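You operate a simulated robot arm through the tools that you are given. There is no shell and no other tool. Be economical: measure what you need, move in short steps, check, and stop when the job is done.

Carry out the task below with a simulated robot arm. There is one attempt and no reset: what you move stays moved.

## Task
Stop the jets and let the bath out, and mop up the splash on the ledge.
Fine: air button first; brown dial to LOW, tub lever to OPEN; lilac cloth back.

It is judged by the outcome, as a careful person would: the job done as asked, and still so three seconds after it is handed in. It fails if anything else is knocked over, pushed out of place, dropped, spilled or broken. Flat cloth is picked up by pressing the open fingertips on it (5 to 10 N) and closing them slowly along it; thin cloth reads only 2 to 8 mm in the jaws.

## Robot
A 6-joint arm with a two-finger parallel gripper, fixed in place. Base frame: the origin is at the foot of the arm, x ahead of it, y to its left, z up. Readings come in cm, degrees, newtons and seconds.
With the tool pointing down near the work surface it reaches from about 10 to 58 cm from the base axis. Its first joint turns from -66.0 to 66.0 degrees. Payload 2.9 kg.
The tool frame sits at the grasp point between the pads (the TCP): z along the fingers, y along the line on which they close. The tips reach 3 cm beyond it. The gripper opens to 11 cm. The fingers are 2 cm wide and 1 cm thick; the gripper's body (4.8 by 11.2 cm) begins 5.5 cm behind the TCP.
Orientation is that of the tool frame in the base frame, as a unit quaternion [x, y, z, w]. With the fingers straight down and closing along the base's y, the tool's x points along the base's -x, its y along +y and its z along -z.

## Interface
- The arm moves only by the tool apply_moves. Its argument "commands" is a list of rows, each a list of 2 entries, a list of its own where there are three numbers: the shift along the tool's x, y, z in cm, then the turn, a rotation vector about the tool's x, y, z in degrees. In form: [[[tx, ty, tz], [ax, ay, az]], ...]. A call has 1 to 10 rows; each row shifts and turns the commanded pose from where the row before left it, along the tool's axes as they then stand. "grip" is the finger opening in cm, from 0 to 11, set as the call begins (left out, the last holds). A row lasts 0.2 s, in which the tool goes at most 5 cm and 8.6 degrees; a call with a longer step from one row to the next is refused whole, and so is a gripper value outside its range. Where a pose cannot be reached the arm comes as near as it can. A force on the tool above 50 N (or 10 N above the force at the start of the call, whichever is more), or a blocked arm, ends the call early, and 0.2 s more pass. The fingers move at their own pace (about 10.8 cm/s each) and stop on an object; they squeeze with about 38 N. The grip force told is the motor's: it shows also when the fingers shut on nothing. Time passes only in rows, and 0.2 s behind the last, so rows that do not move let the fingers close. It gives the time, the measured TCP pose, the force on the tool (base axes), the opening and the grip force at its end, in the units of the frame above (readings bear some noise).
- Cameras (640 x 400 px; columns grow to the right, rows downward): "scene" is fixed at [7.85, 47.51, 134.43]; the picture's right is [-0.41, -0.91, 0.00], its down [-0.82, 0.37, -0.44] and it looks along [0.40, -0.18, -0.90] (base axes); focal length 359 px, centre (320, 200). "wrist" rides on the gripper at [-3.6, 0, -5.7] in the tool frame; the picture's right is [0.00, -1.00, 0.00], its down [0.97, 0.00, -0.24] and it looks along [0.24, 0.00, 0.97] (tool axes); focal length 218 px, centre (320, 200).
- get_image(camera): a new picture of that camera. It takes no simulated time.
- measure_at(camera, pixels): there is no depth. For up to 12 entries [column, row, z] of the newest picture of that camera ("zoom" is the newest enlarged one), the place [x, y] in the base frame at which the ray of that pixel passes the height z, good to about 0.3 cm. It takes no simulated time.
- enlarge(camera, box): a new picture of the part [left, top, right, bottom] of that camera's present view, enlarged. It takes no simulated time.
- finish_job(): hands the job in; it is judged then, once.

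Go step by step. Measure first, check grasps and placings, and put right what went wrong. The budget is 80 turns and 46 pictures, counting those below and the enlarged ones. Unless the task says otherwise, let go and move clear before handing in, and close with one line.

The tools are called after "Emit:" by a JSON object that holds its "name" and its "arguments". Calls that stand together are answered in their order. apply_moves: Moves the arm, as the interface text tells. Its arguments: {"type":"object","properties":{"commands":{"type":"array"},"grip":{"type":"number"}},"required":["commands"]} The other tools are called the same way: get_image (camera) takes a picture; measure_at (camera, pixels) gives the place at which the rays of pixels pass given heights; enlarge (camera, box) takes an enlarged picture of a part of a camera's view; finish_job () hands the job in.

At the start:

```text
time: 0.0
position: [36.0, -4.4, 78.04]
ee_rot: [0.0, 1.0, -0.001, -0.001]
contact_force: [0.3, -0.4, 1.2]
gripper_width: 11.01
grip_force: 0.1
```

scene: 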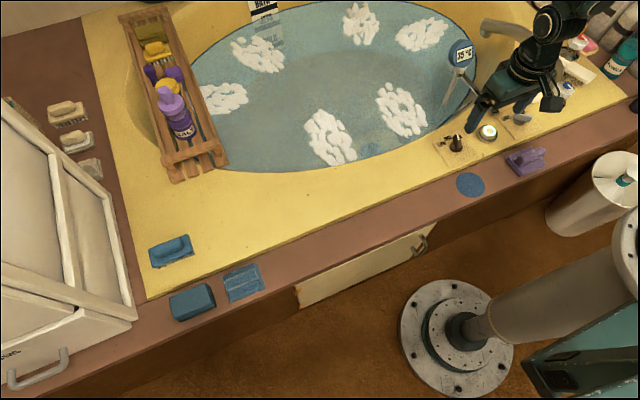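
wrist: 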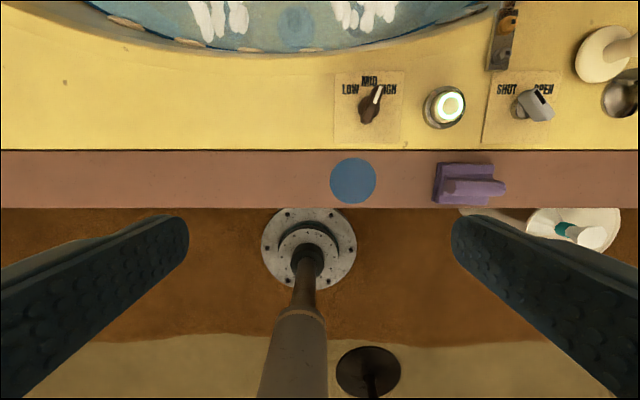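

The wrist view shows the brown dial near (370,103), a lit button at (445,107), a lever at (535,105), a blue round patch at (353,180) and a lilac item at (470,183). I'll enlarge both views to read the details.

Emit:
{"name": "enlarge", "arguments": {"camera": "wrist", "box": [320, 50, 580, 212]}}

Emit:
{"name": "enlarge", "arguments": {"camera": "scene", "box": [420, 60, 640, 210]}}

Emit:
{"name": "measure_at", "arguments": {"camera": "wrist", "pixels": [[370, 103, 48], [445, 107, 48], [535, 105, 48], [353, 180, 47], [470, 183, 47.5], [320, 150, 47], [320, 207, 47]]}}

```text
2.46 times, centred on (450, 131) of wrist
```

zoom: 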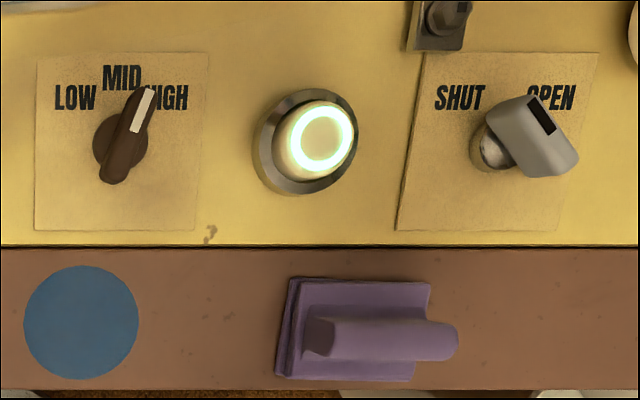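

```text
2.67 times, centred on (530, 135) of scene
```

zoom: 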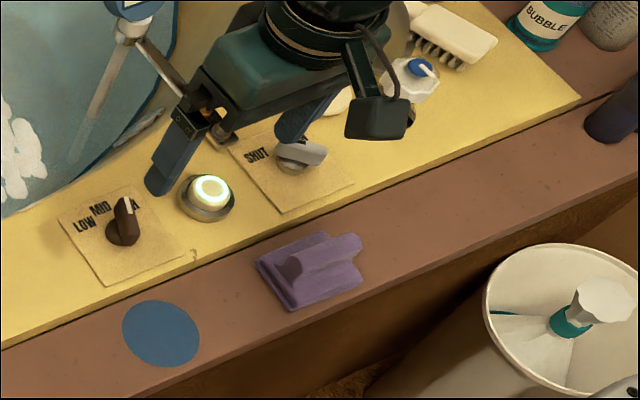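

```text
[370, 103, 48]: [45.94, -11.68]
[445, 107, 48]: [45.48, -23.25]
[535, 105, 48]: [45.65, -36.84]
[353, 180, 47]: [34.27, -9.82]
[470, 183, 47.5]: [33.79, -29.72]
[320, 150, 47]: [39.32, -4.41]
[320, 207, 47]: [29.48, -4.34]
```

The dial points toward HIGH, the button is lit, and the lever's position isn't clear yet. I'll move over the panel for a closer look.

Emit:
{"name": "apply_moves", "arguments": {"commands": [[[-0.8, -3.6, 1.2], [0, 0, 0]], [[-0.8, -3.6, 1.2], [0, 0, 0]], [[-0.8, -3.6, 1.2], [0, 0, 0]], [[-0.8, -3.6, 1.2], [0, 0, 0]], [[-0.8, -3.6, 1.2], [0, 0, 0]], [[0, 0, 0], [0, 0, 0]]], "grip": 0}}

Emit:
{"name": "get_image", "arguments": {"camera": "wrist"}}

Emit:
{"name": "get_image", "arguments": {"camera": "scene"}}

```text
time: 1.4
position: [40.01, -22.44, 72.0]
ee_rot: [-0.001, 1.0, 0.001, -0.002]
contact_force: [0.0, -0.2, -0.1]
gripper_width: 0.03
grip_force: 37.3
```

```text
41 pictures are left
```

wrist: 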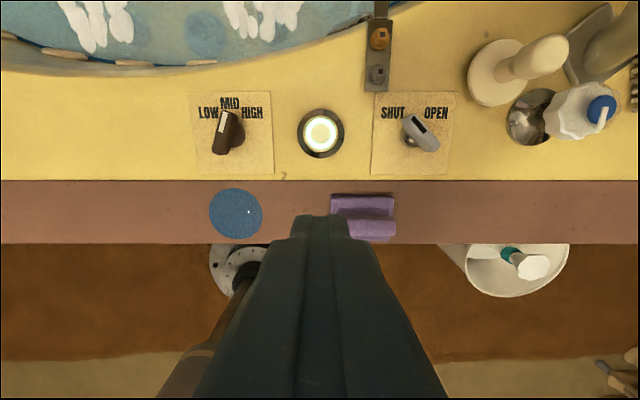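

```text
40 pictures are left
```

scene: 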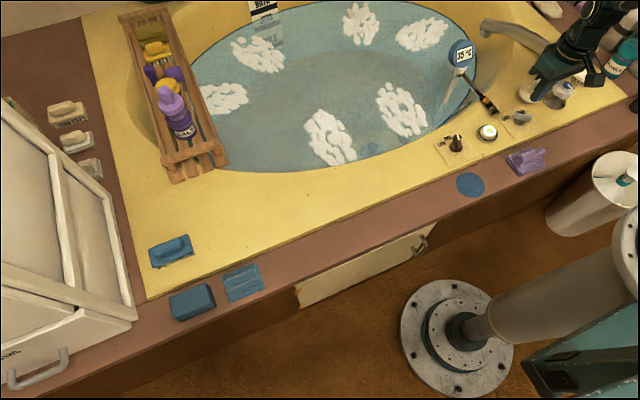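

Emit:
{"name": "enlarge", "arguments": {"camera": "wrist", "box": [180, 80, 300, 155]}}

Emit:
{"name": "enlarge", "arguments": {"camera": "wrist", "box": [360, 80, 480, 155]}}

Emit:
{"name": "enlarge", "arguments": {"camera": "scene", "box": [430, 100, 560, 200]}}

Emit:
{"name": "measure_at", "arguments": {"camera": "zoom", "pixels": [[240, 160, 48], [250, 190, 48], [340, 150, 48]]}}

```text
5.33 times, centred on (240, 118) of wrist
```

zoom: 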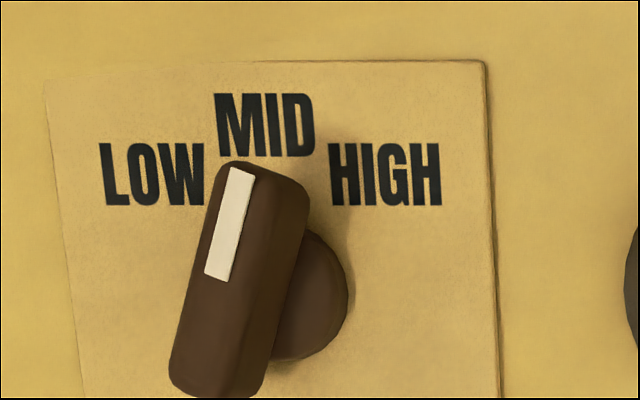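

```text
5.33 times, centred on (420, 118) of wrist
```

zoom: 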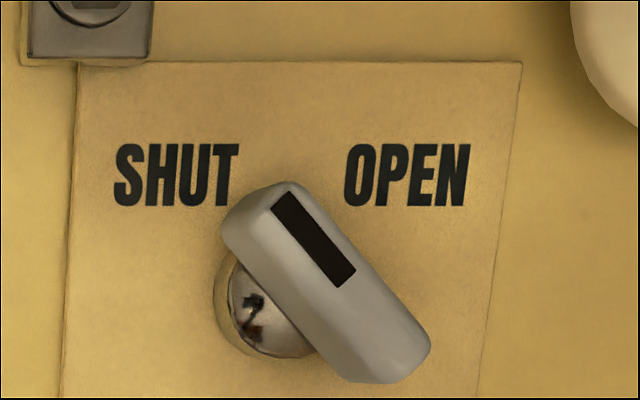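

```text
4.00 times, centred on (495, 150) of scene
```

zoom: 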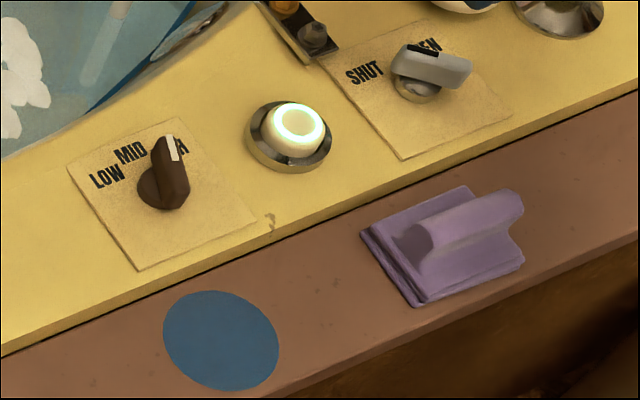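

```text
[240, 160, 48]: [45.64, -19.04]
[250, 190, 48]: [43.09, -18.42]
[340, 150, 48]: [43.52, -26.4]
```

The dial's mark sits on the HIGH side and the lever's black mark points to SHUT, and both are bar knobs on a central axis. I'll triangulate their heights and the button's from the two cameras.

Emit:
{"name": "measure_at", "arguments": {"camera": "wrist", "pixels": [[224.5, 132.5, 49], [224.5, 132.5, 51], [224.5, 132.5, 53], [420, 131, 49], [420, 131, 51], [420, 131, 53], [321, 133, 49], [321, 133, 51], [231, 118, 47], [363, 216, 48], [363, 216, 51], [236, 213, 47]]}}

Emit:
{"name": "measure_at", "arguments": {"camera": "scene", "pixels": [[457.5, 140, 49], [457.5, 140, 51], [457.5, 140, 53], [524, 116.5, 49], [524, 116.5, 51], [524, 116.5, 53], [489.5, 131, 49], [489.5, 131, 51], [470, 185, 47], [532, 156, 48], [532, 156, 51], [455, 146, 48]]}}

```text
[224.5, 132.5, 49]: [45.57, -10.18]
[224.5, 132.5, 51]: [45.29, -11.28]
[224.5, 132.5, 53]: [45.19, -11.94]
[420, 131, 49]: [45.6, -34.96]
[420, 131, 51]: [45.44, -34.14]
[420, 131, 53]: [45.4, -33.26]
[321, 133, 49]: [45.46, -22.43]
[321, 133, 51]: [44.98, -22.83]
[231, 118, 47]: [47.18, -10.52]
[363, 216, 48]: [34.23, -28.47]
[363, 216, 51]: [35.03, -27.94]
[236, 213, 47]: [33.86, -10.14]
```

```text
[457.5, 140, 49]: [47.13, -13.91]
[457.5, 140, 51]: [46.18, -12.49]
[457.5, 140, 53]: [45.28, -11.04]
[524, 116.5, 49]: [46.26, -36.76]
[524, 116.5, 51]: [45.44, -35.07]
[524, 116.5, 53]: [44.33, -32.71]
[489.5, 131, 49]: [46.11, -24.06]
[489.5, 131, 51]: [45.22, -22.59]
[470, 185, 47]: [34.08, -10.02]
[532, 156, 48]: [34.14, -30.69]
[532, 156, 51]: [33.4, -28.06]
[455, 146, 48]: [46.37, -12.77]
```

Triangulation gives the dial top at about (45.3,-11.7,52.3), the lever top at (45.3,-34,52) and the button top at (45.1,-22.7,51). I'll move above the button with closed fingers.

Emit:
{"name": "apply_moves", "arguments": {"commands": [[[-1.3, 0, 3], [0, 0, 0]], [[-1.3, -0.1, 4], [0, 0, 0]], [[-1.3, -0.1, 4], [0, 0, 0]], [[-1.3, 0, 4], [0, 0, 0]], [[0, 0, 0], [0, 0, 0]]]}}

Emit:
{"name": "enlarge", "arguments": {"camera": "scene", "box": [430, 80, 560, 180]}}

Emit:
{"name": "get_image", "arguments": {"camera": "wrist"}}

```text
time: 2.6
position: [45.32, -22.58, 57.07]
ee_rot: [0.0, 1.0, 0.0, -0.001]
contact_force: [0.5, -0.3, -0.3]
gripper_width: 0.0
grip_force: 37.7
```

```text
4.00 times, centred on (495, 130) of scene
```

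zoom: 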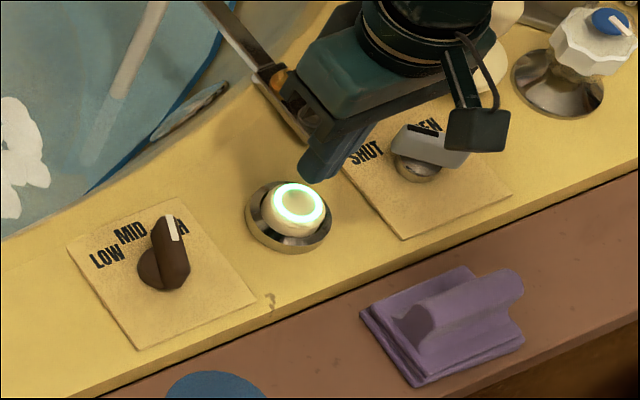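

```text
35 pictures are left
```

wrist: 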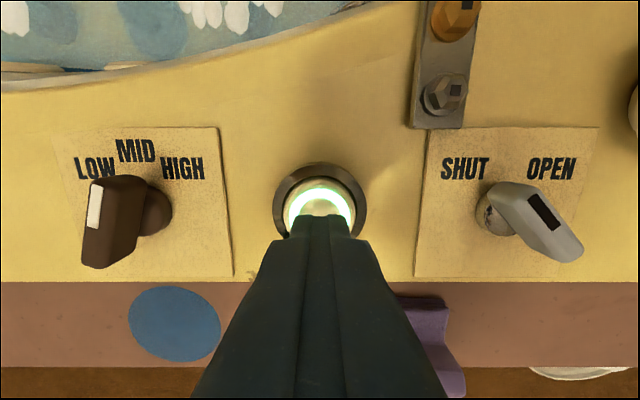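

The button ring is centred at about (320,205) in the wrist picture, with the tip just behind it. I'll check the alignment before pressing.

Emit:
{"name": "measure_at", "arguments": {"camera": "wrist", "pixels": [[320, 207, 50.5], [320, 200, 48], [320, 165, 47.5], [275, 200, 47.5], [366, 200, 47.5]]}}

Emit:
{"name": "apply_moves", "arguments": {"commands": [[[0, 0, 1], [0, 0, 0]], [[0, 0, 1], [0, 0, 0]], [[0, 0, 0.5], [0, 0, 0]], [[0, 0, 0], [0, 0, 0]]]}}

```text
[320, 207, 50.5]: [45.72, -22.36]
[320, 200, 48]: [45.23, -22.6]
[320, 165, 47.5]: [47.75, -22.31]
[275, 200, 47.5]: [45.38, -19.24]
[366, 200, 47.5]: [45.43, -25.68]
```

```text
time: 3.6
position: [45.38, -22.61, 54.57]
ee_rot: [0.0, 1.0, -0.001, 0.0]
contact_force: [-0.4, 0.2, 0.5]
gripper_width: 0.0
grip_force: 38.2
```

The tool is aligned and there's no contact yet, with the tip at about z 51.6. I'll press down in small steps.

Emit:
{"name": "apply_moves", "arguments": {"commands": [[[0, 0, 0.3], [0, 0, 0]], [[0, 0, 0.3], [0, 0, 0]], [[0, 0, 0.2], [0, 0, 0]], [[0, 0, 0], [0, 0, 0]]]}}

Emit:
{"name": "enlarge", "arguments": {"camera": "wrist", "box": [240, 140, 400, 240]}}

```text
time: 4.6
position: [45.27, -22.51, 53.77]
ee_rot: [0.0, 1.0, 0.0, 0.001]
contact_force: [1.4, -0.3, 2.8]
gripper_width: 0.0
grip_force: 38.0
```

```text
4.00 times, centred on (320, 190) of wrist
```

zoom: 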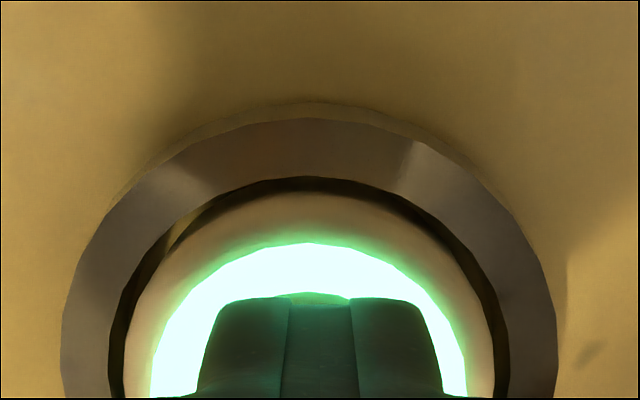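

Contact is 2.8 N and the ring is still lit, so I'll press further in small steps.

Emit:
{"name": "apply_moves", "arguments": {"commands": [[[0, 0, 0.15], [0, 0, 0]], [[0, 0, 0.15], [0, 0, 0]], [[0, 0, 0], [0, 0, 0]]]}}

Emit:
{"name": "enlarge", "arguments": {"camera": "wrist", "box": [240, 140, 400, 240]}}

```text
time: 5.4
position: [45.22, -22.66, 53.46]
ee_rot: [0.0, 1.0, 0.0, 0.0]
contact_force: [-1.2, 0.2, 6.5]
gripper_width: 0.0
grip_force: 37.5
```

```text
4.00 times, centred on (320, 190) of wrist
```

zoom: 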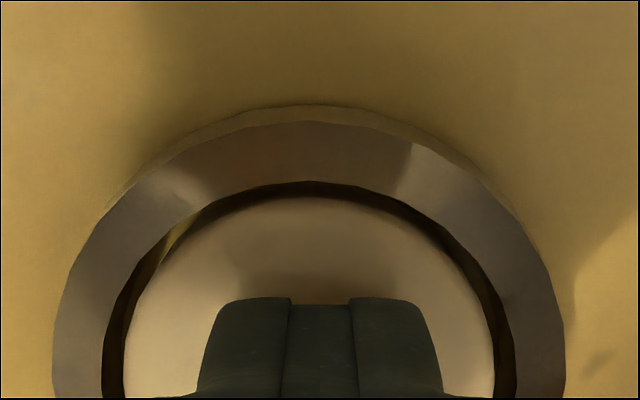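

The ring has gone dark, so the jets' air button is off. I'll lift, move over to the dial with the fingers part-open and look.

Emit:
{"name": "apply_moves", "arguments": {"commands": [[[0, 0, -3], [0, 0, 0]], [[0, 0, -4], [0, 0, 0]], [[0, 2.7, -2], [0, 0, 4]], [[0, 2.7, 0], [0, 0, 8]], [[0, 2.7, 0], [0, 0, 8]], [[0, 2.6, 0], [0, 0, 0]], [[0, 0, 0], [0, 0, 0]]], "grip": 6}}

Emit:
{"name": "get_image", "arguments": {"camera": "wrist"}}

Emit:
{"name": "enlarge", "arguments": {"camera": "scene", "box": [430, 80, 560, 180]}}

```text
time: 7.0
position: [46.85, -12.1, 62.54]
ee_rot: [0.175, 0.985, -0.001, 0.0]
contact_force: [0.9, -0.7, 0.6]
gripper_width: 5.97
grip_force: 0.0
```

```text
32 pictures are left
```

wrist: 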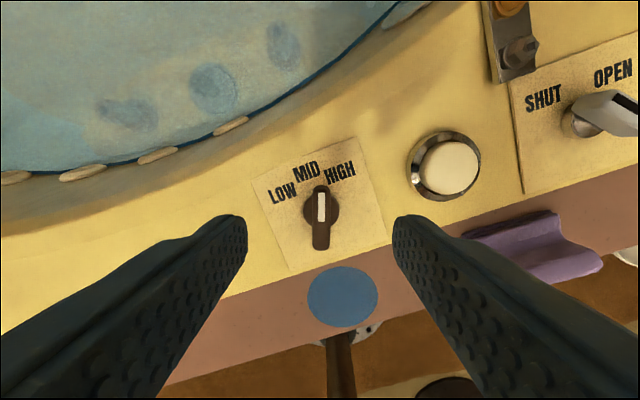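

```text
4.00 times, centred on (495, 130) of scene
```

zoom: 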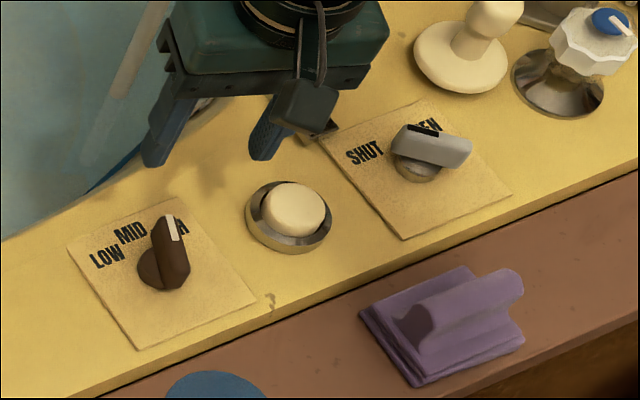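

The jets have stopped (the foam is gone) and the dial bar at (321,215) now lines up with the finger direction. I'll measure the bar's centre and the label directions.

Emit:
{"name": "measure_at", "arguments": {"camera": "wrist", "pixels": [[321, 193, 52], [321, 222, 52], [321, 249, 51], [320, 210, 48], [284, 194, 47.5], [306, 172, 47.5], [340, 174, 47.5], [254, 182, 47.5], [354, 139, 47.5], [388, 236, 47.5]]}}

Emit:
{"name": "enlarge", "arguments": {"camera": "wrist", "box": [250, 130, 394, 275]}}

```text
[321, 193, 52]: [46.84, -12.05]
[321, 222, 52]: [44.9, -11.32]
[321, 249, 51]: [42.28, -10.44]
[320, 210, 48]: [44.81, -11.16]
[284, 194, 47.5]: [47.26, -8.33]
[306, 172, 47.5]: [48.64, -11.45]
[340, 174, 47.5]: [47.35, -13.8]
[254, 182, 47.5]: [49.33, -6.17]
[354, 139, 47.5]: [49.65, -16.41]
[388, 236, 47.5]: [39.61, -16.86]
```

```text
2.76 times, centred on (322, 202) of wrist
```

zoom: 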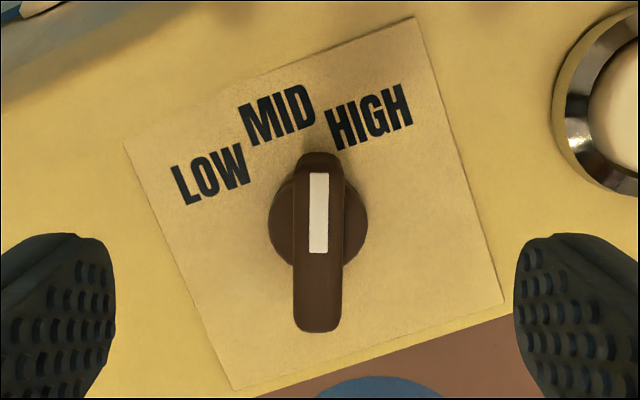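

The dial axis is at about (45.1,-11.4) and LOW lies roughly 50° left of straight ahead, so about 70° from the mark's present direction. I'll lower over the bar with the fingers either side.

Emit:
{"name": "apply_moves", "arguments": {"commands": [[[0.9, 0.05, 3], [0, 0, 0]], [[0.9, 0, 3], [0, 0, 0]], [[0, 0, 2], [0, 0, 0]], [[0, 0, 1.1], [0, 0, 0]], [[0, 0, 0], [0, 0, 0]]], "grip": 5}}

Emit:
{"name": "get_image", "arguments": {"camera": "wrist"}}

```text
time: 8.2
position: [45.16, -11.45, 53.39]
ee_rot: [0.173, 0.985, 0.0, -0.001]
contact_force: [0.0, 0.8, -0.2]
gripper_width: 4.99
grip_force: 0.1
```

```text
29 pictures are left
```

wrist: 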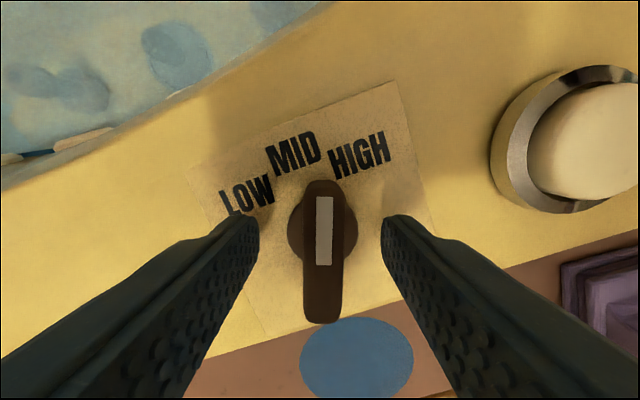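

The bar is centred between the fingers at column 323. I'll close on it and check the width.

Emit:
{"name": "apply_moves", "arguments": {"commands": [[[0, 0, 0], [0, 0, 0]], [[0, 0, 0], [0, 0, 0]], [[0, 0, 0], [0, 0, 0]]], "grip": 1}}

```text
time: 9.0
position: [45.05, -11.61, 53.46]
ee_rot: [0.174, 0.985, -0.001, -0.001]
contact_force: [-1.4, -9.4, -5.9]
gripper_width: 3.16
grip_force: 45.0
```

It stopped at 3.16 cm, which is the round base rather than the bar (about 1.3 cm wide). I'll open, lift 0.8 cm, shift slightly and grip the bar itself.

Emit:
{"name": "apply_moves", "arguments": {"commands": [[[0, 0, 0], [0, 0, 0]], [[0, -0.15, -0.8], [0, 0, 0]], [[0, 0, 0], [0, 0, 0]]], "grip": 5}}

Emit:
{"name": "apply_moves", "arguments": {"commands": [[[0, 0, 0], [0, 0, 0]], [[0, 0, 0], [0, 0, 0]], [[0, 0, 0], [0, 0, 0]]], "grip": 0.8}}

Emit:
{"name": "enlarge", "arguments": {"camera": "scene", "box": [420, 90, 520, 165]}}

```text
time: 9.8
position: [45.11, -11.61, 54.19]
ee_rot: [0.174, 0.985, 0.0, -0.001]
contact_force: [0.8, -0.2, 1.0]
gripper_width: 4.99
grip_force: 0.1
```

```text
time: 10.6
position: [45.06, -11.5, 54.16]
ee_rot: [0.174, 0.985, -0.001, 0.0]
contact_force: [0.0, 2.8, 2.3]
gripper_width: 1.38
grip_force: 44.9
```

```text
5.33 times, centred on (470, 128) of scene
```

zoom: 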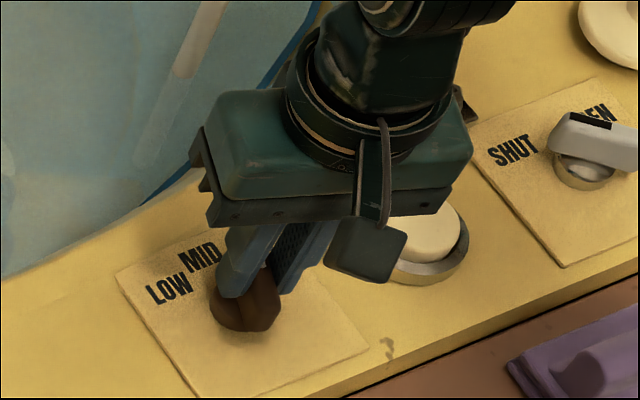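

The bar is gripped at 1.38 cm. I'll turn it about 40° toward LOW and watch the force.

Emit:
{"name": "apply_moves", "arguments": {"commands": [[[0, 0, 0], [0, 0, -8]], [[0, 0, 0], [0, 0, -8]], [[0, 0, 0], [0, 0, -8]], [[0, 0, 0], [0, 0, -8]], [[0, 0, 0], [0, 0, -8]], [[0, 0, 0], [0, 0, 0]]]}}

Emit:
{"name": "get_image", "arguments": {"camera": "wrist"}}

```text
time: 12.0
position: [45.09, -11.52, 54.18]
ee_rot: [-0.175, 0.985, 0.001, 0.0]
contact_force: [-2.4, 18.3, 17.5]
gripper_width: 1.4
grip_force: 44.7
```

```text
27 pictures are left
```

wrist: 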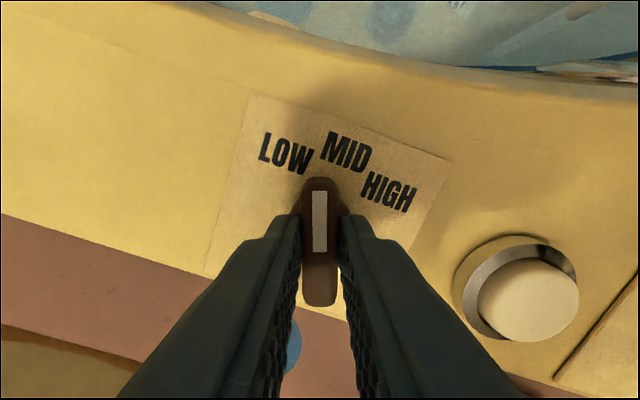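

The bar turned with the fingers and its mark is now between MID and LOW. LOW at (285,153) is still further left, but the side force is 18 N, so I'll reopen, relax and regrip before continuing.

Emit:
{"name": "apply_moves", "arguments": {"commands": [[[0, 0, 0], [0, 0, 0]], [[0, 0, 0], [0, 0, 0]]], "grip": 4}}

Emit:
{"name": "enlarge", "arguments": {"camera": "wrist", "box": [200, 90, 460, 315]}}

```text
time: 12.6
position: [45.22, -11.56, 54.13]
ee_rot: [-0.174, 0.985, -0.001, 0.0]
contact_force: [0.5, -0.6, 0.5]
gripper_width: 4.01
grip_force: 0.1
```

```text
1.78 times, centred on (330, 202) of wrist
```

zoom: 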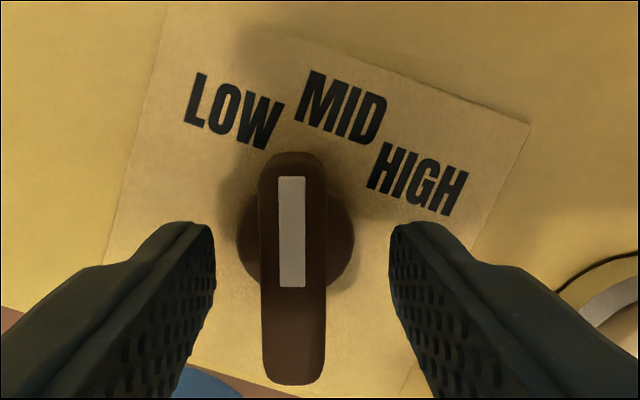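

The dial stayed put when released, so it holds its angle. The bar is about 0.2 cm left of the finger centre, so I'll recentre, regrip and turn further.

Emit:
{"name": "apply_moves", "arguments": {"commands": [[[0, 0.17, 0], [0, 0, 0]], [[0, 0, 0], [0, 0, 0]]]}}

Emit:
{"name": "apply_moves", "arguments": {"commands": [[[0, 0, 0], [0, 0, 0]], [[0, 0, 0], [0, 0, 0]]], "grip": 0.8}}

Emit:
{"name": "apply_moves", "arguments": {"commands": [[[0, 0, 0], [0, 0, -5]], [[0, 0, 0], [0, 0, -5]], [[0, 0, 0], [0, 0, 0]]]}}

Emit:
{"name": "enlarge", "arguments": {"camera": "wrist", "box": [200, 90, 460, 315]}}

```text
time: 13.2
position: [44.98, -11.43, 54.12]
ee_rot: [-0.173, 0.985, 0.0, 0.0]
contact_force: [-0.8, 0.0, -0.2]
gripper_width: 4.0
grip_force: 0.1
```

```text
time: 13.8
position: [45.15, -11.43, 54.17]
ee_rot: [-0.174, 0.985, -0.001, 0.0]
contact_force: [1.0, -1.6, -0.8]
gripper_width: 1.35
grip_force: 44.6
```

```text
time: 14.6
position: [45.07, -11.51, 54.06]
ee_rot: [-0.26, 0.966, 0.001, -0.001]
contact_force: [-2.9, 0.1, 4.3]
gripper_width: 1.38
grip_force: 45.2
```

```text
1.78 times, centred on (330, 202) of wrist
```

zoom: 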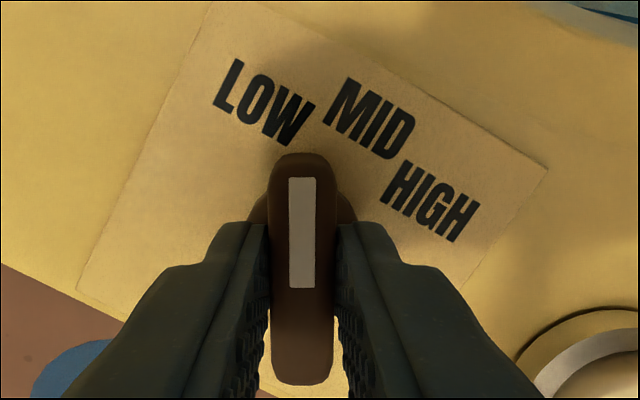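

It turned freely, and LOW at (263,103) is still about 16° left of the mark. I'll continue.

Emit:
{"name": "apply_moves", "arguments": {"commands": [[[0, 0, 0], [0, 0, -5]], [[0, 0, 0], [0, 0, -5]], [[0, 0, 0], [0, 0, -6]], [[0, 0, 0], [0, 0, 0]]]}}

Emit:
{"name": "apply_moves", "arguments": {"commands": [[[0, 0, 0], [0, 0, 0]], [[0, 0, -2], [0, 0, 0]], [[0, 0, -2], [0, 0, 0]], [[0, 0, 0], [0, 0, 0]]], "grip": 4}}

Emit:
{"name": "get_image", "arguments": {"camera": "wrist"}}

```text
time: 15.6
position: [45.13, -11.37, 54.01]
ee_rot: [-0.39, 0.921, 0.001, -0.001]
contact_force: [-2.1, 4.7, 6.5]
gripper_width: 1.37
grip_force: 44.9
```

```text
time: 16.6
position: [45.04, -11.42, 58.16]
ee_rot: [-0.391, 0.92, 0.001, 0.0]
contact_force: [0.9, 0.2, 0.3]
gripper_width: 4.0
grip_force: 0.1
```

```text
24 pictures are left
```

wrist: 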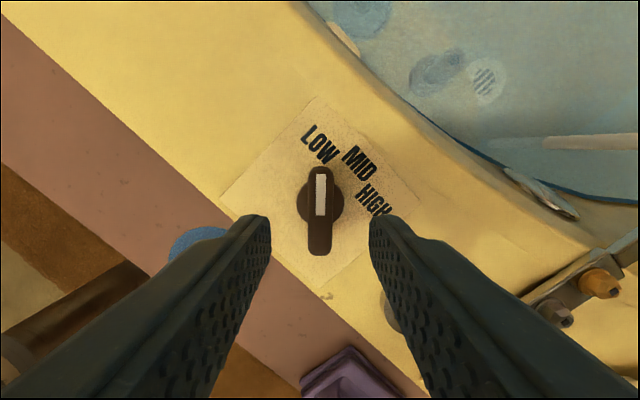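

The mark now points straight at LOW at (320,144). Next I'll raise and travel to the lever, setting the fingers across its SHUT-pointing bar.

Emit:
{"name": "apply_moves", "arguments": {"commands": [[[0, 0, -4], [0, 0, 0]], [[3.22, -3.14, -1.5], [0, 0, 0]], [[3.22, -3.14, 0], [0, 0, 0]], [[3.22, -3.14, 0], [0, 0, 0]], [[3.22, -3.14, 0], [0, 0, 0]], [[3.22, -3.14, 0], [0, 0, 0]], [[0, 0, 0], [0, 0, 8]], [[0, 0, 0], [0, 0, 3]], [[0, 0, 0], [0, 0, 0]]], "grip": 6}}

Emit:
{"name": "get_image", "arguments": {"camera": "wrist"}}

```text
time: 18.6
position: [45.23, -34.02, 63.71]
ee_rot: [-0.3, 0.954, 0.0, -0.001]
contact_force: [0.0, -0.6, 0.2]
gripper_width: 6.01
grip_force: 0.0
```

```text
23 pictures are left
```

wrist: 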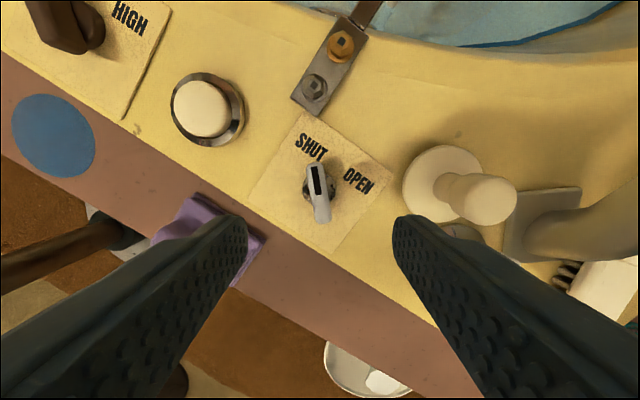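

The bar top runs from (316,165) to (323,222), about 7° off the finger direction, with a white knob to the right near (480,195). I'll measure the bar, labels and knob clearance.

Emit:
{"name": "measure_at", "arguments": {"camera": "wrist", "pixels": [[319, 195, 52], [316, 166, 52], [322, 222, 52], [322, 192, 48], [312, 147, 47.5], [358, 181, 47.5], [404, 185, 47.5], [463, 195, 52], [490, 200, 55]]}}

Emit:
{"name": "enlarge", "arguments": {"camera": "wrist", "box": [240, 100, 400, 260]}}

```text
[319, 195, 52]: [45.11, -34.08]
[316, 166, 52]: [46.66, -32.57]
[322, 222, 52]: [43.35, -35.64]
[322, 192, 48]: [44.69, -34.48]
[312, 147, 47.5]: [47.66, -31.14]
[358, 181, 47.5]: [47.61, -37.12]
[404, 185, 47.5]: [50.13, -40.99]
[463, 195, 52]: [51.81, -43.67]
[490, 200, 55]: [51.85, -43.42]
```

```text
2.50 times, centred on (320, 180) of wrist
```

zoom: 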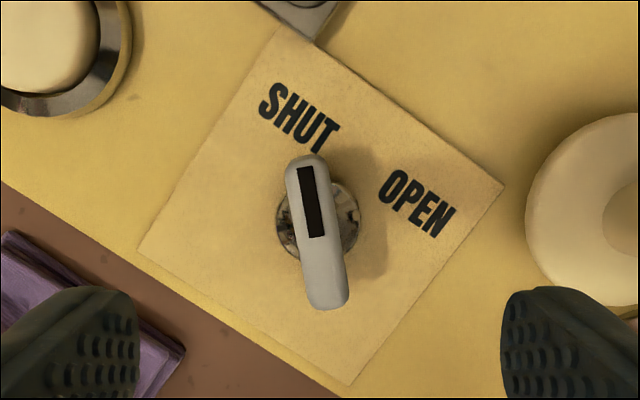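

The bar lies at about 43° and OPEN is at about -48°, and the knob is well clear at 11 cm. I'll align, lower and close on the bar.

Emit:
{"name": "apply_moves", "arguments": {"commands": [[[0.1, 0, 3.5], [0, 0, -8]], [[0, 0, 3.5], [0, 0, 0]], [[0, 0, 2.6], [0, 0, 0]], [[0, 0, 0], [0, 0, 0]]], "grip": 4}}

Emit:
{"name": "get_image", "arguments": {"camera": "wrist"}}

```text
time: 19.6
position: [45.04, -34.05, 54.08]
ee_rot: [-0.366, 0.931, 0.0, 0.0]
contact_force: [0.9, 0.7, 0.0]
gripper_width: 4.02
grip_force: 0.0
```

```text
21 pictures are left
```

wrist: 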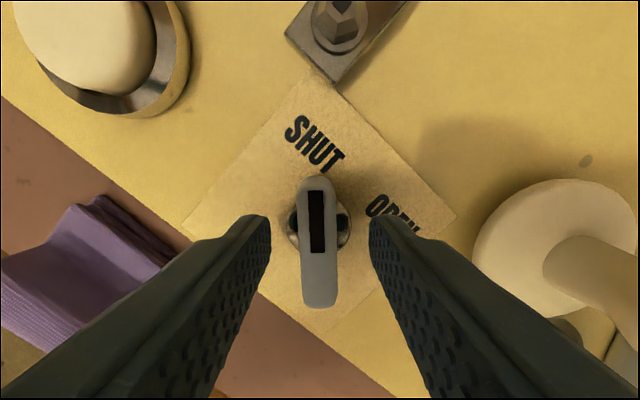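

The bar is centred and aligned, so I'll close and turn about 45° first.

Emit:
{"name": "apply_moves", "arguments": {"commands": [[[0, 0, 0], [0, 0, 0]], [[0, 0, 0], [0, 0, 0]], [[0, 0, 0], [0, 0, 0]]], "grip": 0.8}}

Emit:
{"name": "apply_moves", "arguments": {"commands": [[[0, 0, 0], [0, 0, 7]], [[0, 0, 0], [0, 0, 7]], [[0, 0, 0], [0, 0, 7]], [[0, 0, 0], [0, 0, 7]], [[0, 0, 0], [0, 0, 7]], [[0, 0, 0], [0, 0, 7]], [[0, 0, 0], [0, 0, 0]]]}}

```text
time: 20.4
position: [45.01, -33.79, 54.02]
ee_rot: [-0.367, 0.93, 0.001, 0.0]
contact_force: [-2.7, 4.3, 3.2]
gripper_width: 1.39
grip_force: 44.9
```

```text
time: 22.0
position: [45.19, -34.04, 54.0]
ee_rot: [-0.007, 1.0, -0.001, -0.001]
contact_force: [-9.6, 3.7, 5.3]
gripper_width: 1.4
grip_force: 44.4
```

The grip holds at 1.4 cm with moderate forces, so I'll turn the remaining 46° or so.

Emit:
{"name": "apply_moves", "arguments": {"commands": [[[0, 0, 0], [0, 0, 7]], [[0, 0, 0], [0, 0, 7]], [[0, 0, 0], [0, 0, 7]], [[0, 0, 0], [0, 0, 7]], [[0, 0, 0], [0, 0, 7]], [[0, 0, 0], [0, 0, 7]], [[0, 0, 0], [0, 0, 4.5]], [[0, 0, 0], [0, 0, 0]]]}}

Emit:
{"name": "apply_moves", "arguments": {"commands": [[[0, 0, 0], [0, 0, 0]], [[0, 0, 0], [0, 0, 0]], [[0, 0, -3], [0, 0, 0]], [[0, 0, -3], [0, 0, 0]], [[0, 0, 0], [0, 0, 0]]], "grip": 4}}

Emit:
{"name": "get_image", "arguments": {"camera": "wrist"}}

```text
time: 23.8
position: [45.14, -34.08, 54.02]
ee_rot: [0.388, 0.922, 0.0, 0.0]
contact_force: [-12.9, -13.8, -1.4]
gripper_width: 1.38
grip_force: 44.4
```

```text
time: 25.0
position: [45.12, -33.96, 60.03]
ee_rot: [0.386, 0.922, 0.001, -0.001]
contact_force: [-0.2, 0.0, 0.1]
gripper_width: 3.99
grip_force: 0.1
```

```text
20 pictures are left
```

wrist: 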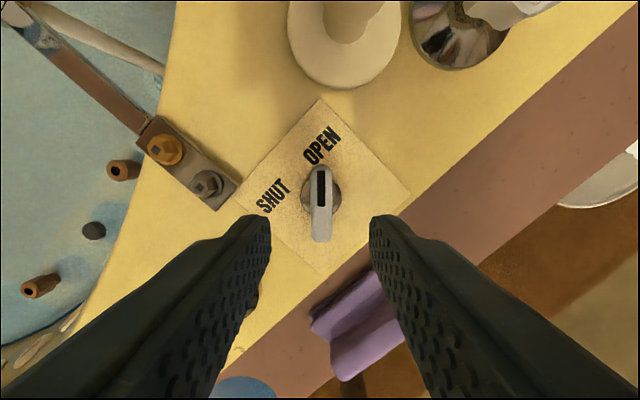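

The black mark points at OPEN. Now I'll raise, square up and look at the lilac cloth.

Emit:
{"name": "apply_moves", "arguments": {"commands": [[[0, 0, -4], [0, 0, -7.5]], [[0, 0, -2], [0, 0, -7.5]], [[0, 0, 0], [0, 0, -7.5]], [[0, 0, 0], [0, 0, -7.5]], [[0, 0, 0], [0, 0, -7.5]], [[0, 0, 0], [0, 0, -7.8]], [[4, 1.7, 0], [0, 0, 0]], [[4, 1.7, 0], [0, 0, 0]], [[3, 1.6, 0], [0, 0, 0]], [[0, 0, 0], [0, 0, 0]]], "grip": 8}}

Emit:
{"name": "get_image", "arguments": {"camera": "wrist"}}

Emit:
{"name": "enlarge", "arguments": {"camera": "scene", "box": [430, 95, 580, 210]}}

```text
time: 27.2
position: [34.08, -28.96, 66.05]
ee_rot: [0.002, 1.0, 0.0, 0.0]
contact_force: [0.2, 0.5, -0.2]
gripper_width: 7.99
grip_force: 0.1
```

```text
19 pictures are left
```

wrist: 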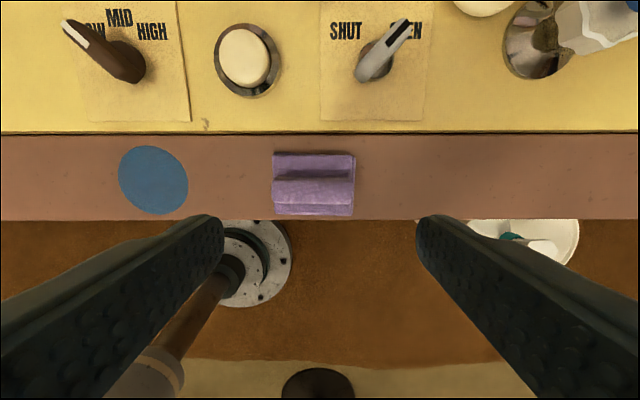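

```text
3.48 times, centred on (505, 152) of scene
```

zoom: 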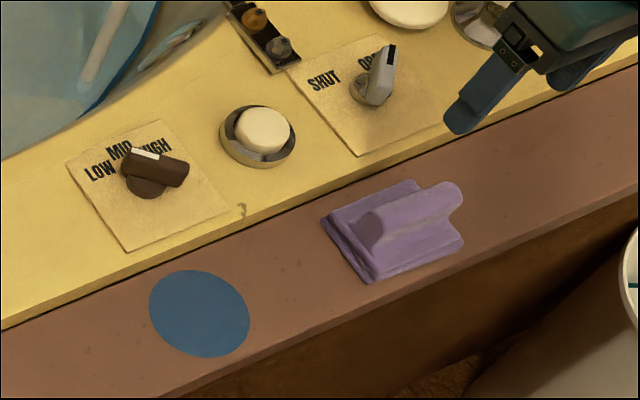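

The cloth is a folded pad spanning (273–355, 152–215) with a ridge along y near rows 175–195, so it should be pinched with the fingers closing along x. I'll measure it and the splash.

Emit:
{"name": "enlarge", "arguments": {"camera": "wrist", "box": [250, 130, 378, 230]}}

Emit:
{"name": "measure_at", "arguments": {"camera": "wrist", "pixels": [[273, 156, 47.7], [354, 155, 47.7], [272, 214, 47.7], [354, 216, 47.7], [313, 178, 50.5], [313, 190, 49], [118, 181, 47], [188, 181, 47], [153, 146, 47], [153, 215, 47], [320, 134, 47], [320, 219, 47]]}}

```text
4.00 times, centred on (314, 180) of wrist
```

zoom: 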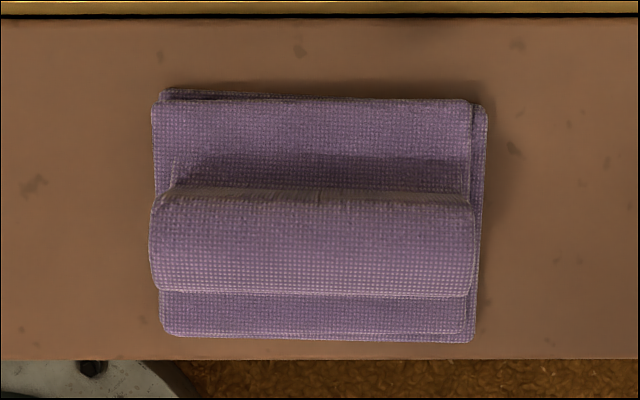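

```text
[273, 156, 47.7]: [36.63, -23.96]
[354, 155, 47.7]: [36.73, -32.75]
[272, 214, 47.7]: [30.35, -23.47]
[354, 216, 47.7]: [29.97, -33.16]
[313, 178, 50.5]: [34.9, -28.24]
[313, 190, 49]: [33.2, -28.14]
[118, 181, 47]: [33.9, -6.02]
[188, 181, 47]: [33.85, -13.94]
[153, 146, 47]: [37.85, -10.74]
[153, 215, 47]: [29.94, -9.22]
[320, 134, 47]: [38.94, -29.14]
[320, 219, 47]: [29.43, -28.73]
```

The cloth is centred near (33.4,-28.4) with its ridge along y, and the splash is a disc of radius 4 at about (33.9,-10). I'll turn the tool 90° so the fingers close along x, and lower partway.

Emit:
{"name": "apply_moves", "arguments": {"commands": [[[0, 0, 0], [0, 0, 8.5]], [[0, 0, 0], [0, 0, 8.5]], [[0, 0, 0], [0, 0, 8.5]], [[0, 0, 0], [0, 0, 8.5]], [[0, 0, 0], [0, 0, 8.5]], [[0, 0, 0], [0, 0, 8.5]], [[0, 0, 0], [0, 0, 8.5]], [[0, 0, 0], [0, 0, 8.5]], [[0, 0, 0], [0, 0, 8.5]], [[0, 0, 0], [0, 0, 8.5]]], "grip": 6}}

Emit:
{"name": "apply_moves", "arguments": {"commands": [[[0, 0, 0], [0, 0, 5.2]], [[0.5, -0.6, 4], [0, 0, 0]], [[0, 0, 4], [0, 0, 0]], [[0, 0, 0], [0, 0, 0]]], "grip": 6}}

Emit:
{"name": "get_image", "arguments": {"camera": "wrist"}}

```text
time: 29.4
position: [34.12, -28.96, 66.02]
ee_rot: [0.679, 0.735, 0.0, 0.0]
contact_force: [1.0, 0.2, -1.0]
gripper_width: 5.97
grip_force: 0.1
```

```text
time: 30.4
position: [33.56, -28.36, 57.99]
ee_rot: [0.709, 0.705, 0.0, 0.001]
contact_force: [0.1, -0.1, -0.6]
gripper_width: 6.02
grip_force: 0.1
```

```text
16 pictures are left
```

wrist: 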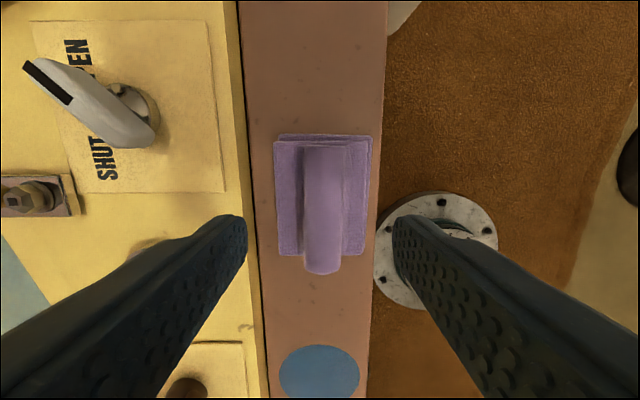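

The ridge runs at column 324 from row 145 to 275, almost on the tool axis. I'll measure its centre to set the final offsets.

Emit:
{"name": "measure_at", "arguments": {"camera": "wrist", "pixels": [[324, 205, 50], [303, 205, 50], [345, 205, 49], [324, 148, 50.5], [322, 272, 50.5], [275, 140, 47.5], [370, 140, 47.5], [300, 254, 47.5], [358, 254, 47.5]]}}

Emit:
{"name": "apply_moves", "arguments": {"commands": [[[0, -0.25, 2], [0, 0, 0]], [[0, 0, 2], [0, 0, 0]], [[0, 0, 1], [0, 0, 0]], [[0, 0, 0.5], [0, 0, 0]], [[0, 0, 0], [0, 0, 0]]], "grip": 5}}

```text
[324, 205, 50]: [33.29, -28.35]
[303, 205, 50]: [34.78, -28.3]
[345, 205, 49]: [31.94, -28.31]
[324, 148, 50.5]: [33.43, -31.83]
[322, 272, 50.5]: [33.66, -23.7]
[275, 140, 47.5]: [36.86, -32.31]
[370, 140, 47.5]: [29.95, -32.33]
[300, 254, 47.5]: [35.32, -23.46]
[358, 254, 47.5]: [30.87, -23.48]
```

```text
time: 31.6
position: [33.35, -28.4, 52.66]
ee_rot: [0.709, 0.705, -0.001, 0.0]
contact_force: [-0.8, 0.1, 0.4]
gripper_width: 5.02
grip_force: 0.0
```

There's no contact with the tips at z 49.7. I'll go a touch lower and close on the ridge.

Emit:
{"name": "apply_moves", "arguments": {"commands": [[[0, 0, 0.3], [0, 0, 0]], [[0, 0, 0.2], [0, 0, 0]], [[0, 0, 0], [0, 0, 0]]]}}

Emit:
{"name": "apply_moves", "arguments": {"commands": [[[0, 0, 0], [0, 0, 0]], [[0, 0, 0], [0, 0, 0]], [[0, 0, 0], [0, 0, 0]], [[0, 0, 0], [0, 0, 0]]], "grip": 0.3}}

Emit:
{"name": "get_image", "arguments": {"camera": "wrist"}}

```text
time: 32.4
position: [33.31, -28.45, 51.96]
ee_rot: [0.709, 0.705, 0.0, 0.0]
contact_force: [-0.6, 0.4, -0.1]
gripper_width: 5.01
grip_force: 0.0
```

```text
time: 33.4
position: [33.3, -28.56, 52.06]
ee_rot: [0.71, 0.704, -0.001, 0.0]
contact_force: [-0.5, -0.7, -0.1]
gripper_width: 2.3
grip_force: 38.5
```

```text
15 pictures are left
```

wrist: 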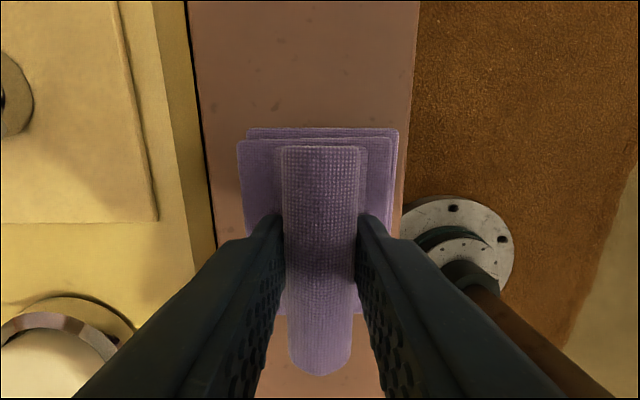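

The ridge is held at 2.3 cm at TCP (33.3,-28.5,52.06), which is the return pose. I'll lift and check that the whole cloth comes up.

Emit:
{"name": "apply_moves", "arguments": {"commands": [[[0, 0, -1], [0, 0, 0]], [[0, 0, -1.5], [0, 0, 0]], [[0, 0, -1.5], [0, 0, 0]], [[0, 0, 0], [0, 0, 0]]]}}

Emit:
{"name": "enlarge", "arguments": {"camera": "scene", "box": [430, 95, 580, 210]}}

```text
time: 34.4
position: [33.34, -28.48, 56.12]
ee_rot: [0.71, 0.705, 0.0, -0.001]
contact_force: [0.7, 0.7, -0.4]
gripper_width: 2.3
grip_force: 37.6
```

```text
3.48 times, centred on (505, 152) of scene
```

zoom: 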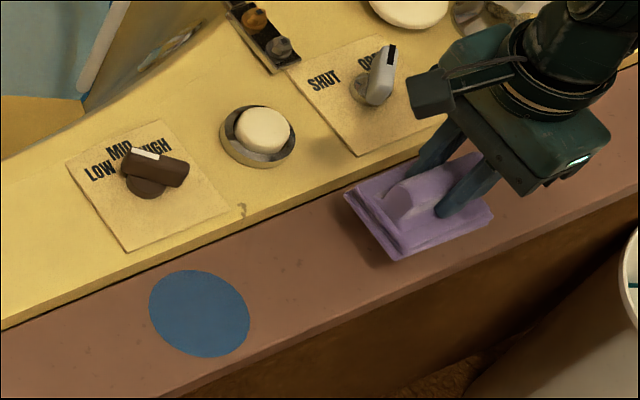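

The cloth came up whole and the bath is draining. I'll carry it to the near side of the splash and lower it until it touches.

Emit:
{"name": "apply_moves", "arguments": {"commands": [[[3.5, 0, 0], [0, 0, 0]], [[3.5, 0, 0], [0, 0, 0]], [[3.5, 0, 0], [0, 0, 0]], [[3.0, 0, 0], [0, 0, 0]], [[0, 0, 1.5], [0, 0, 0]], [[0, 0, 1.5], [0, 0, 0]], [[0, 0, 0.8], [0, 0, 0]], [[0, 0, 0.3], [0, 0, 0]], [[0, 0, 0], [0, 0, 0]]]}}

```text
time: 36.4
position: [33.45, -14.94, 51.98]
ee_rot: [0.71, 0.704, 0.0, 0.0]
contact_force: [-4.4, 1.1, 27.1]
gripper_width: 2.32
grip_force: 38.3
```

It's pressing at 27 N, so I'll ease up slightly and wipe along y across the splash and back.

Emit:
{"name": "apply_moves", "arguments": {"commands": [[[0, 0, -0.1], [0, 0, 0]], [[2, 0, 0], [0, 0, 0]], [[2, 0, 0], [0, 0, 0]], [[2, 0, 0], [0, 0, 0]], [[2, 0, 0], [0, 0, 0]], [[1.5, 0, 0], [0, 0, 0]], [[0, 0, 0], [0, 0, 0]]]}}

Emit:
{"name": "apply_moves", "arguments": {"commands": [[[0, 1.2, 0], [0, 0, 0]], [[-2, 0, 0], [0, 0, 0]], [[-2, 0, 0], [0, 0, 0]], [[-2, 0, 0], [0, 0, 0]], [[-2, 0, 0], [0, 0, 0]], [[-1.5, 0, 0], [0, 0, 0]], [[0, 0, 0], [0, 0, 0]]]}}

Emit:
{"name": "enlarge", "arguments": {"camera": "scene", "box": [400, 110, 550, 225]}}

```text
time: 38.0
position: [33.44, -5.45, 52.11]
ee_rot: [0.71, 0.705, 0.0, 0.0]
contact_force: [0.0, -6.7, 14.7]
gripper_width: 2.3
grip_force: 37.4
```

```text
time: 39.6
position: [34.52, -15.03, 52.0]
ee_rot: [0.71, 0.704, -0.001, 0.0]
contact_force: [0.0, 0.2, 0.8]
gripper_width: 2.27
grip_force: 38.7
```

```text
3.48 times, centred on (475, 168) of scene
```

zoom: 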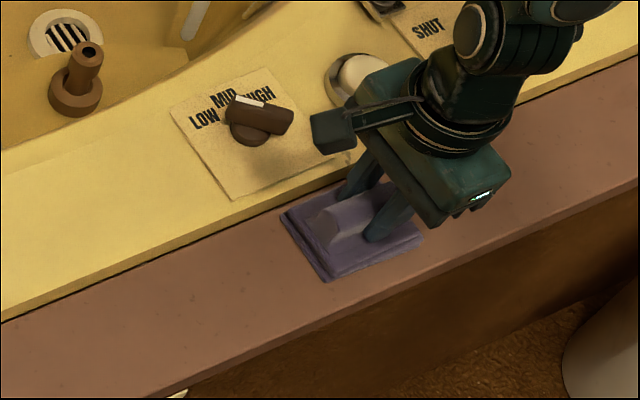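

The visible part of the splash has gone and the bath is empty. I'll lift the cloth and move it back toward its place, then check the ledge where it had been covered.

Emit:
{"name": "apply_moves", "arguments": {"commands": [[[0, 0, -2], [0, 0, 0]], [[0, 0, -2.1], [0, 0, 0]], [[-3.5, -0.4, 0], [0, 0, 0]], [[-3.5, -0.4, 0], [0, 0, 0]], [[-3.5, -0.4, 0], [0, 0, 0]], [[-3, 0, 0], [0, 0, 0]], [[0, 0, 0], [0, 0, 0]]]}}

Emit:
{"name": "enlarge", "arguments": {"camera": "scene", "box": [400, 95, 560, 215]}}

Emit:
{"name": "get_image", "arguments": {"camera": "wrist"}}

```text
time: 41.2
position: [33.2, -28.51, 56.19]
ee_rot: [0.71, 0.704, 0.0, -0.001]
contact_force: [0.9, 0.0, 0.3]
gripper_width: 2.34
grip_force: 37.9
```

```text
3.33 times, centred on (480, 155) of scene
```

zoom: 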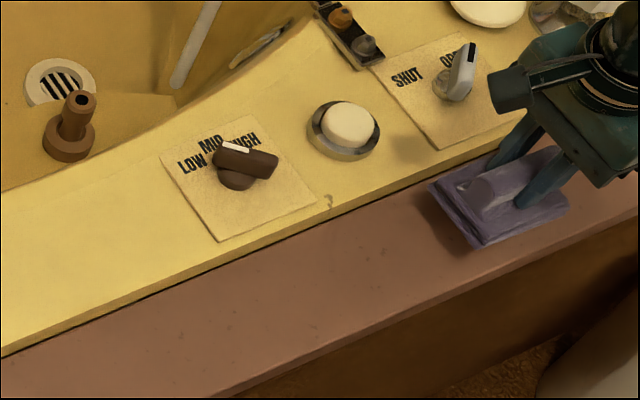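

```text
11 pictures are left
```

wrist: 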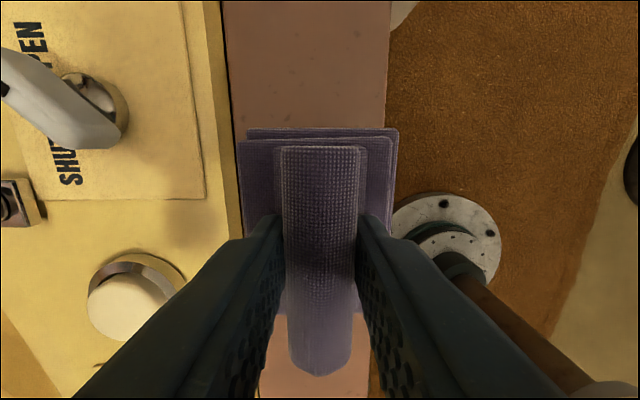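

The ledge is clean, the cloth has darkened and it sits in the grip as before. I'll lower it to its original pose.

Emit:
{"name": "apply_moves", "arguments": {"commands": [[[0, 0.1, 1.5], [0, 0, 0]], [[0, 0, 1.5], [0, 0, 0]], [[0, 0, 0.8], [0, 0, 0]], [[0, 0, 0.25], [0, 0, 0]], [[0, 0, 0], [0, 0, 0]]]}}

```text
time: 42.4
position: [33.4, -28.44, 52.13]
ee_rot: [0.71, 0.705, -0.001, -0.001]
contact_force: [0.3, -0.4, -0.5]
gripper_width: 2.3
grip_force: 38.1
```

The cloth is at its original height with no load. I'll release, rise straight up and check.

Emit:
{"name": "apply_moves", "arguments": {"commands": [[[0, 0, 0.1], [0, 0, 0]], [[0, 0, 0], [0, 0, 0]], [[0, 0, 0], [0, 0, 0]]], "grip": 5}}

Emit:
{"name": "apply_moves", "arguments": {"commands": [[[0, 0, -2], [0, 0, 0]], [[0, 0, -4], [0, 0, 0]], [[0, 0, -4], [0, 0, 0]], [[0, 0, -4], [0, 0, 0]], [[0, 0, 0], [0, 0, 0]]]}}

Emit:
{"name": "get_image", "arguments": {"camera": "wrist"}}

Emit:
{"name": "get_image", "arguments": {"camera": "scene"}}

```text
time: 43.2
position: [33.38, -28.45, 52.0]
ee_rot: [0.71, 0.704, -0.001, -0.001]
contact_force: [0.2, 0.5, 0.1]
gripper_width: 5.02
grip_force: 0.3
```

```text
time: 44.4
position: [33.32, -28.48, 66.09]
ee_rot: [0.709, 0.705, -0.002, -0.001]
contact_force: [0.0, 0.3, -0.6]
gripper_width: 5.02
grip_force: 0.1
```

```text
10 pictures are left
```

wrist: 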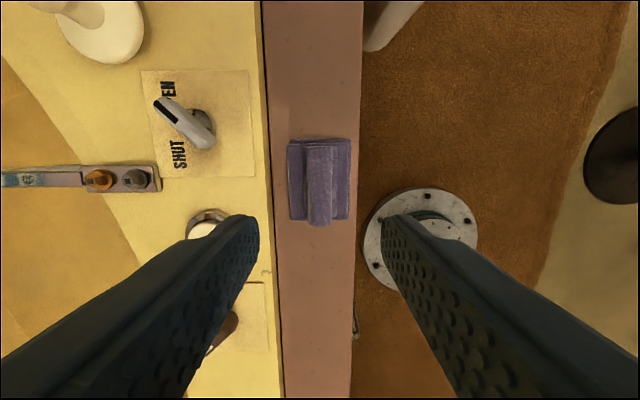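

```text
9 pictures are left
```

scene: 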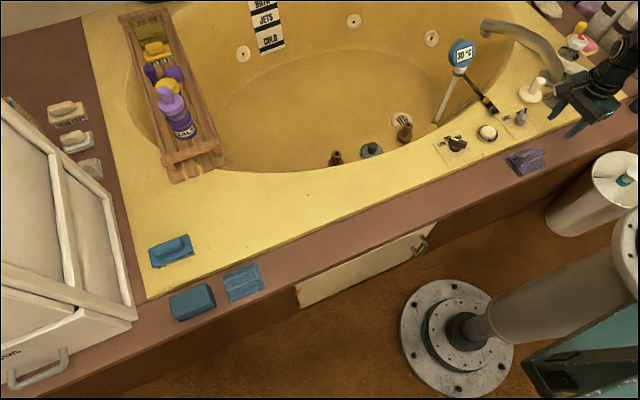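

The bath is empty, the ledge is dry and the cloth is back at its place. A striped sign has been uncovered at (267,22), so I'll read it and the controls once before handing in.

Emit:
{"name": "enlarge", "arguments": {"camera": "scene", "box": [230, 0, 310, 60]}}

Emit:
{"name": "enlarge", "arguments": {"camera": "scene", "box": [430, 85, 560, 185]}}

```text
6.67 times, centred on (270, 30) of scene
```

zoom: 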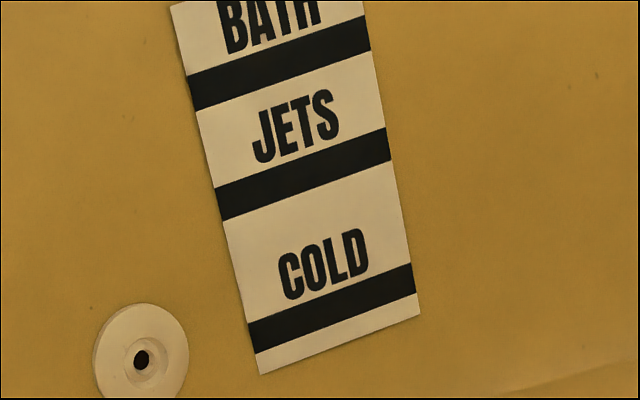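

```text
4.00 times, centred on (495, 135) of scene
```

zoom: 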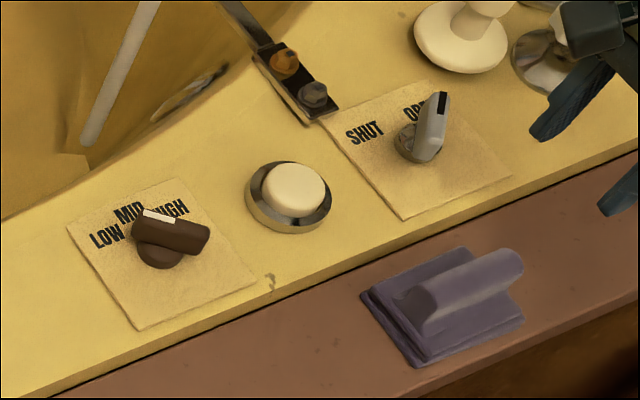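

The sign is only a depth gauge. The button is dark, the dial is at LOW, the lever is at OPEN and the cloth is back, so I'm handing in.

Emit:
{"name": "finish_job", "arguments": {}}

```text
The job is handed in.
```

The job is handed in: the air button went off first, the brown dial is at LOW, the tub lever is at OPEN and the bath has drained, the splash is mopped up, and the lilac cloth is back where it was.
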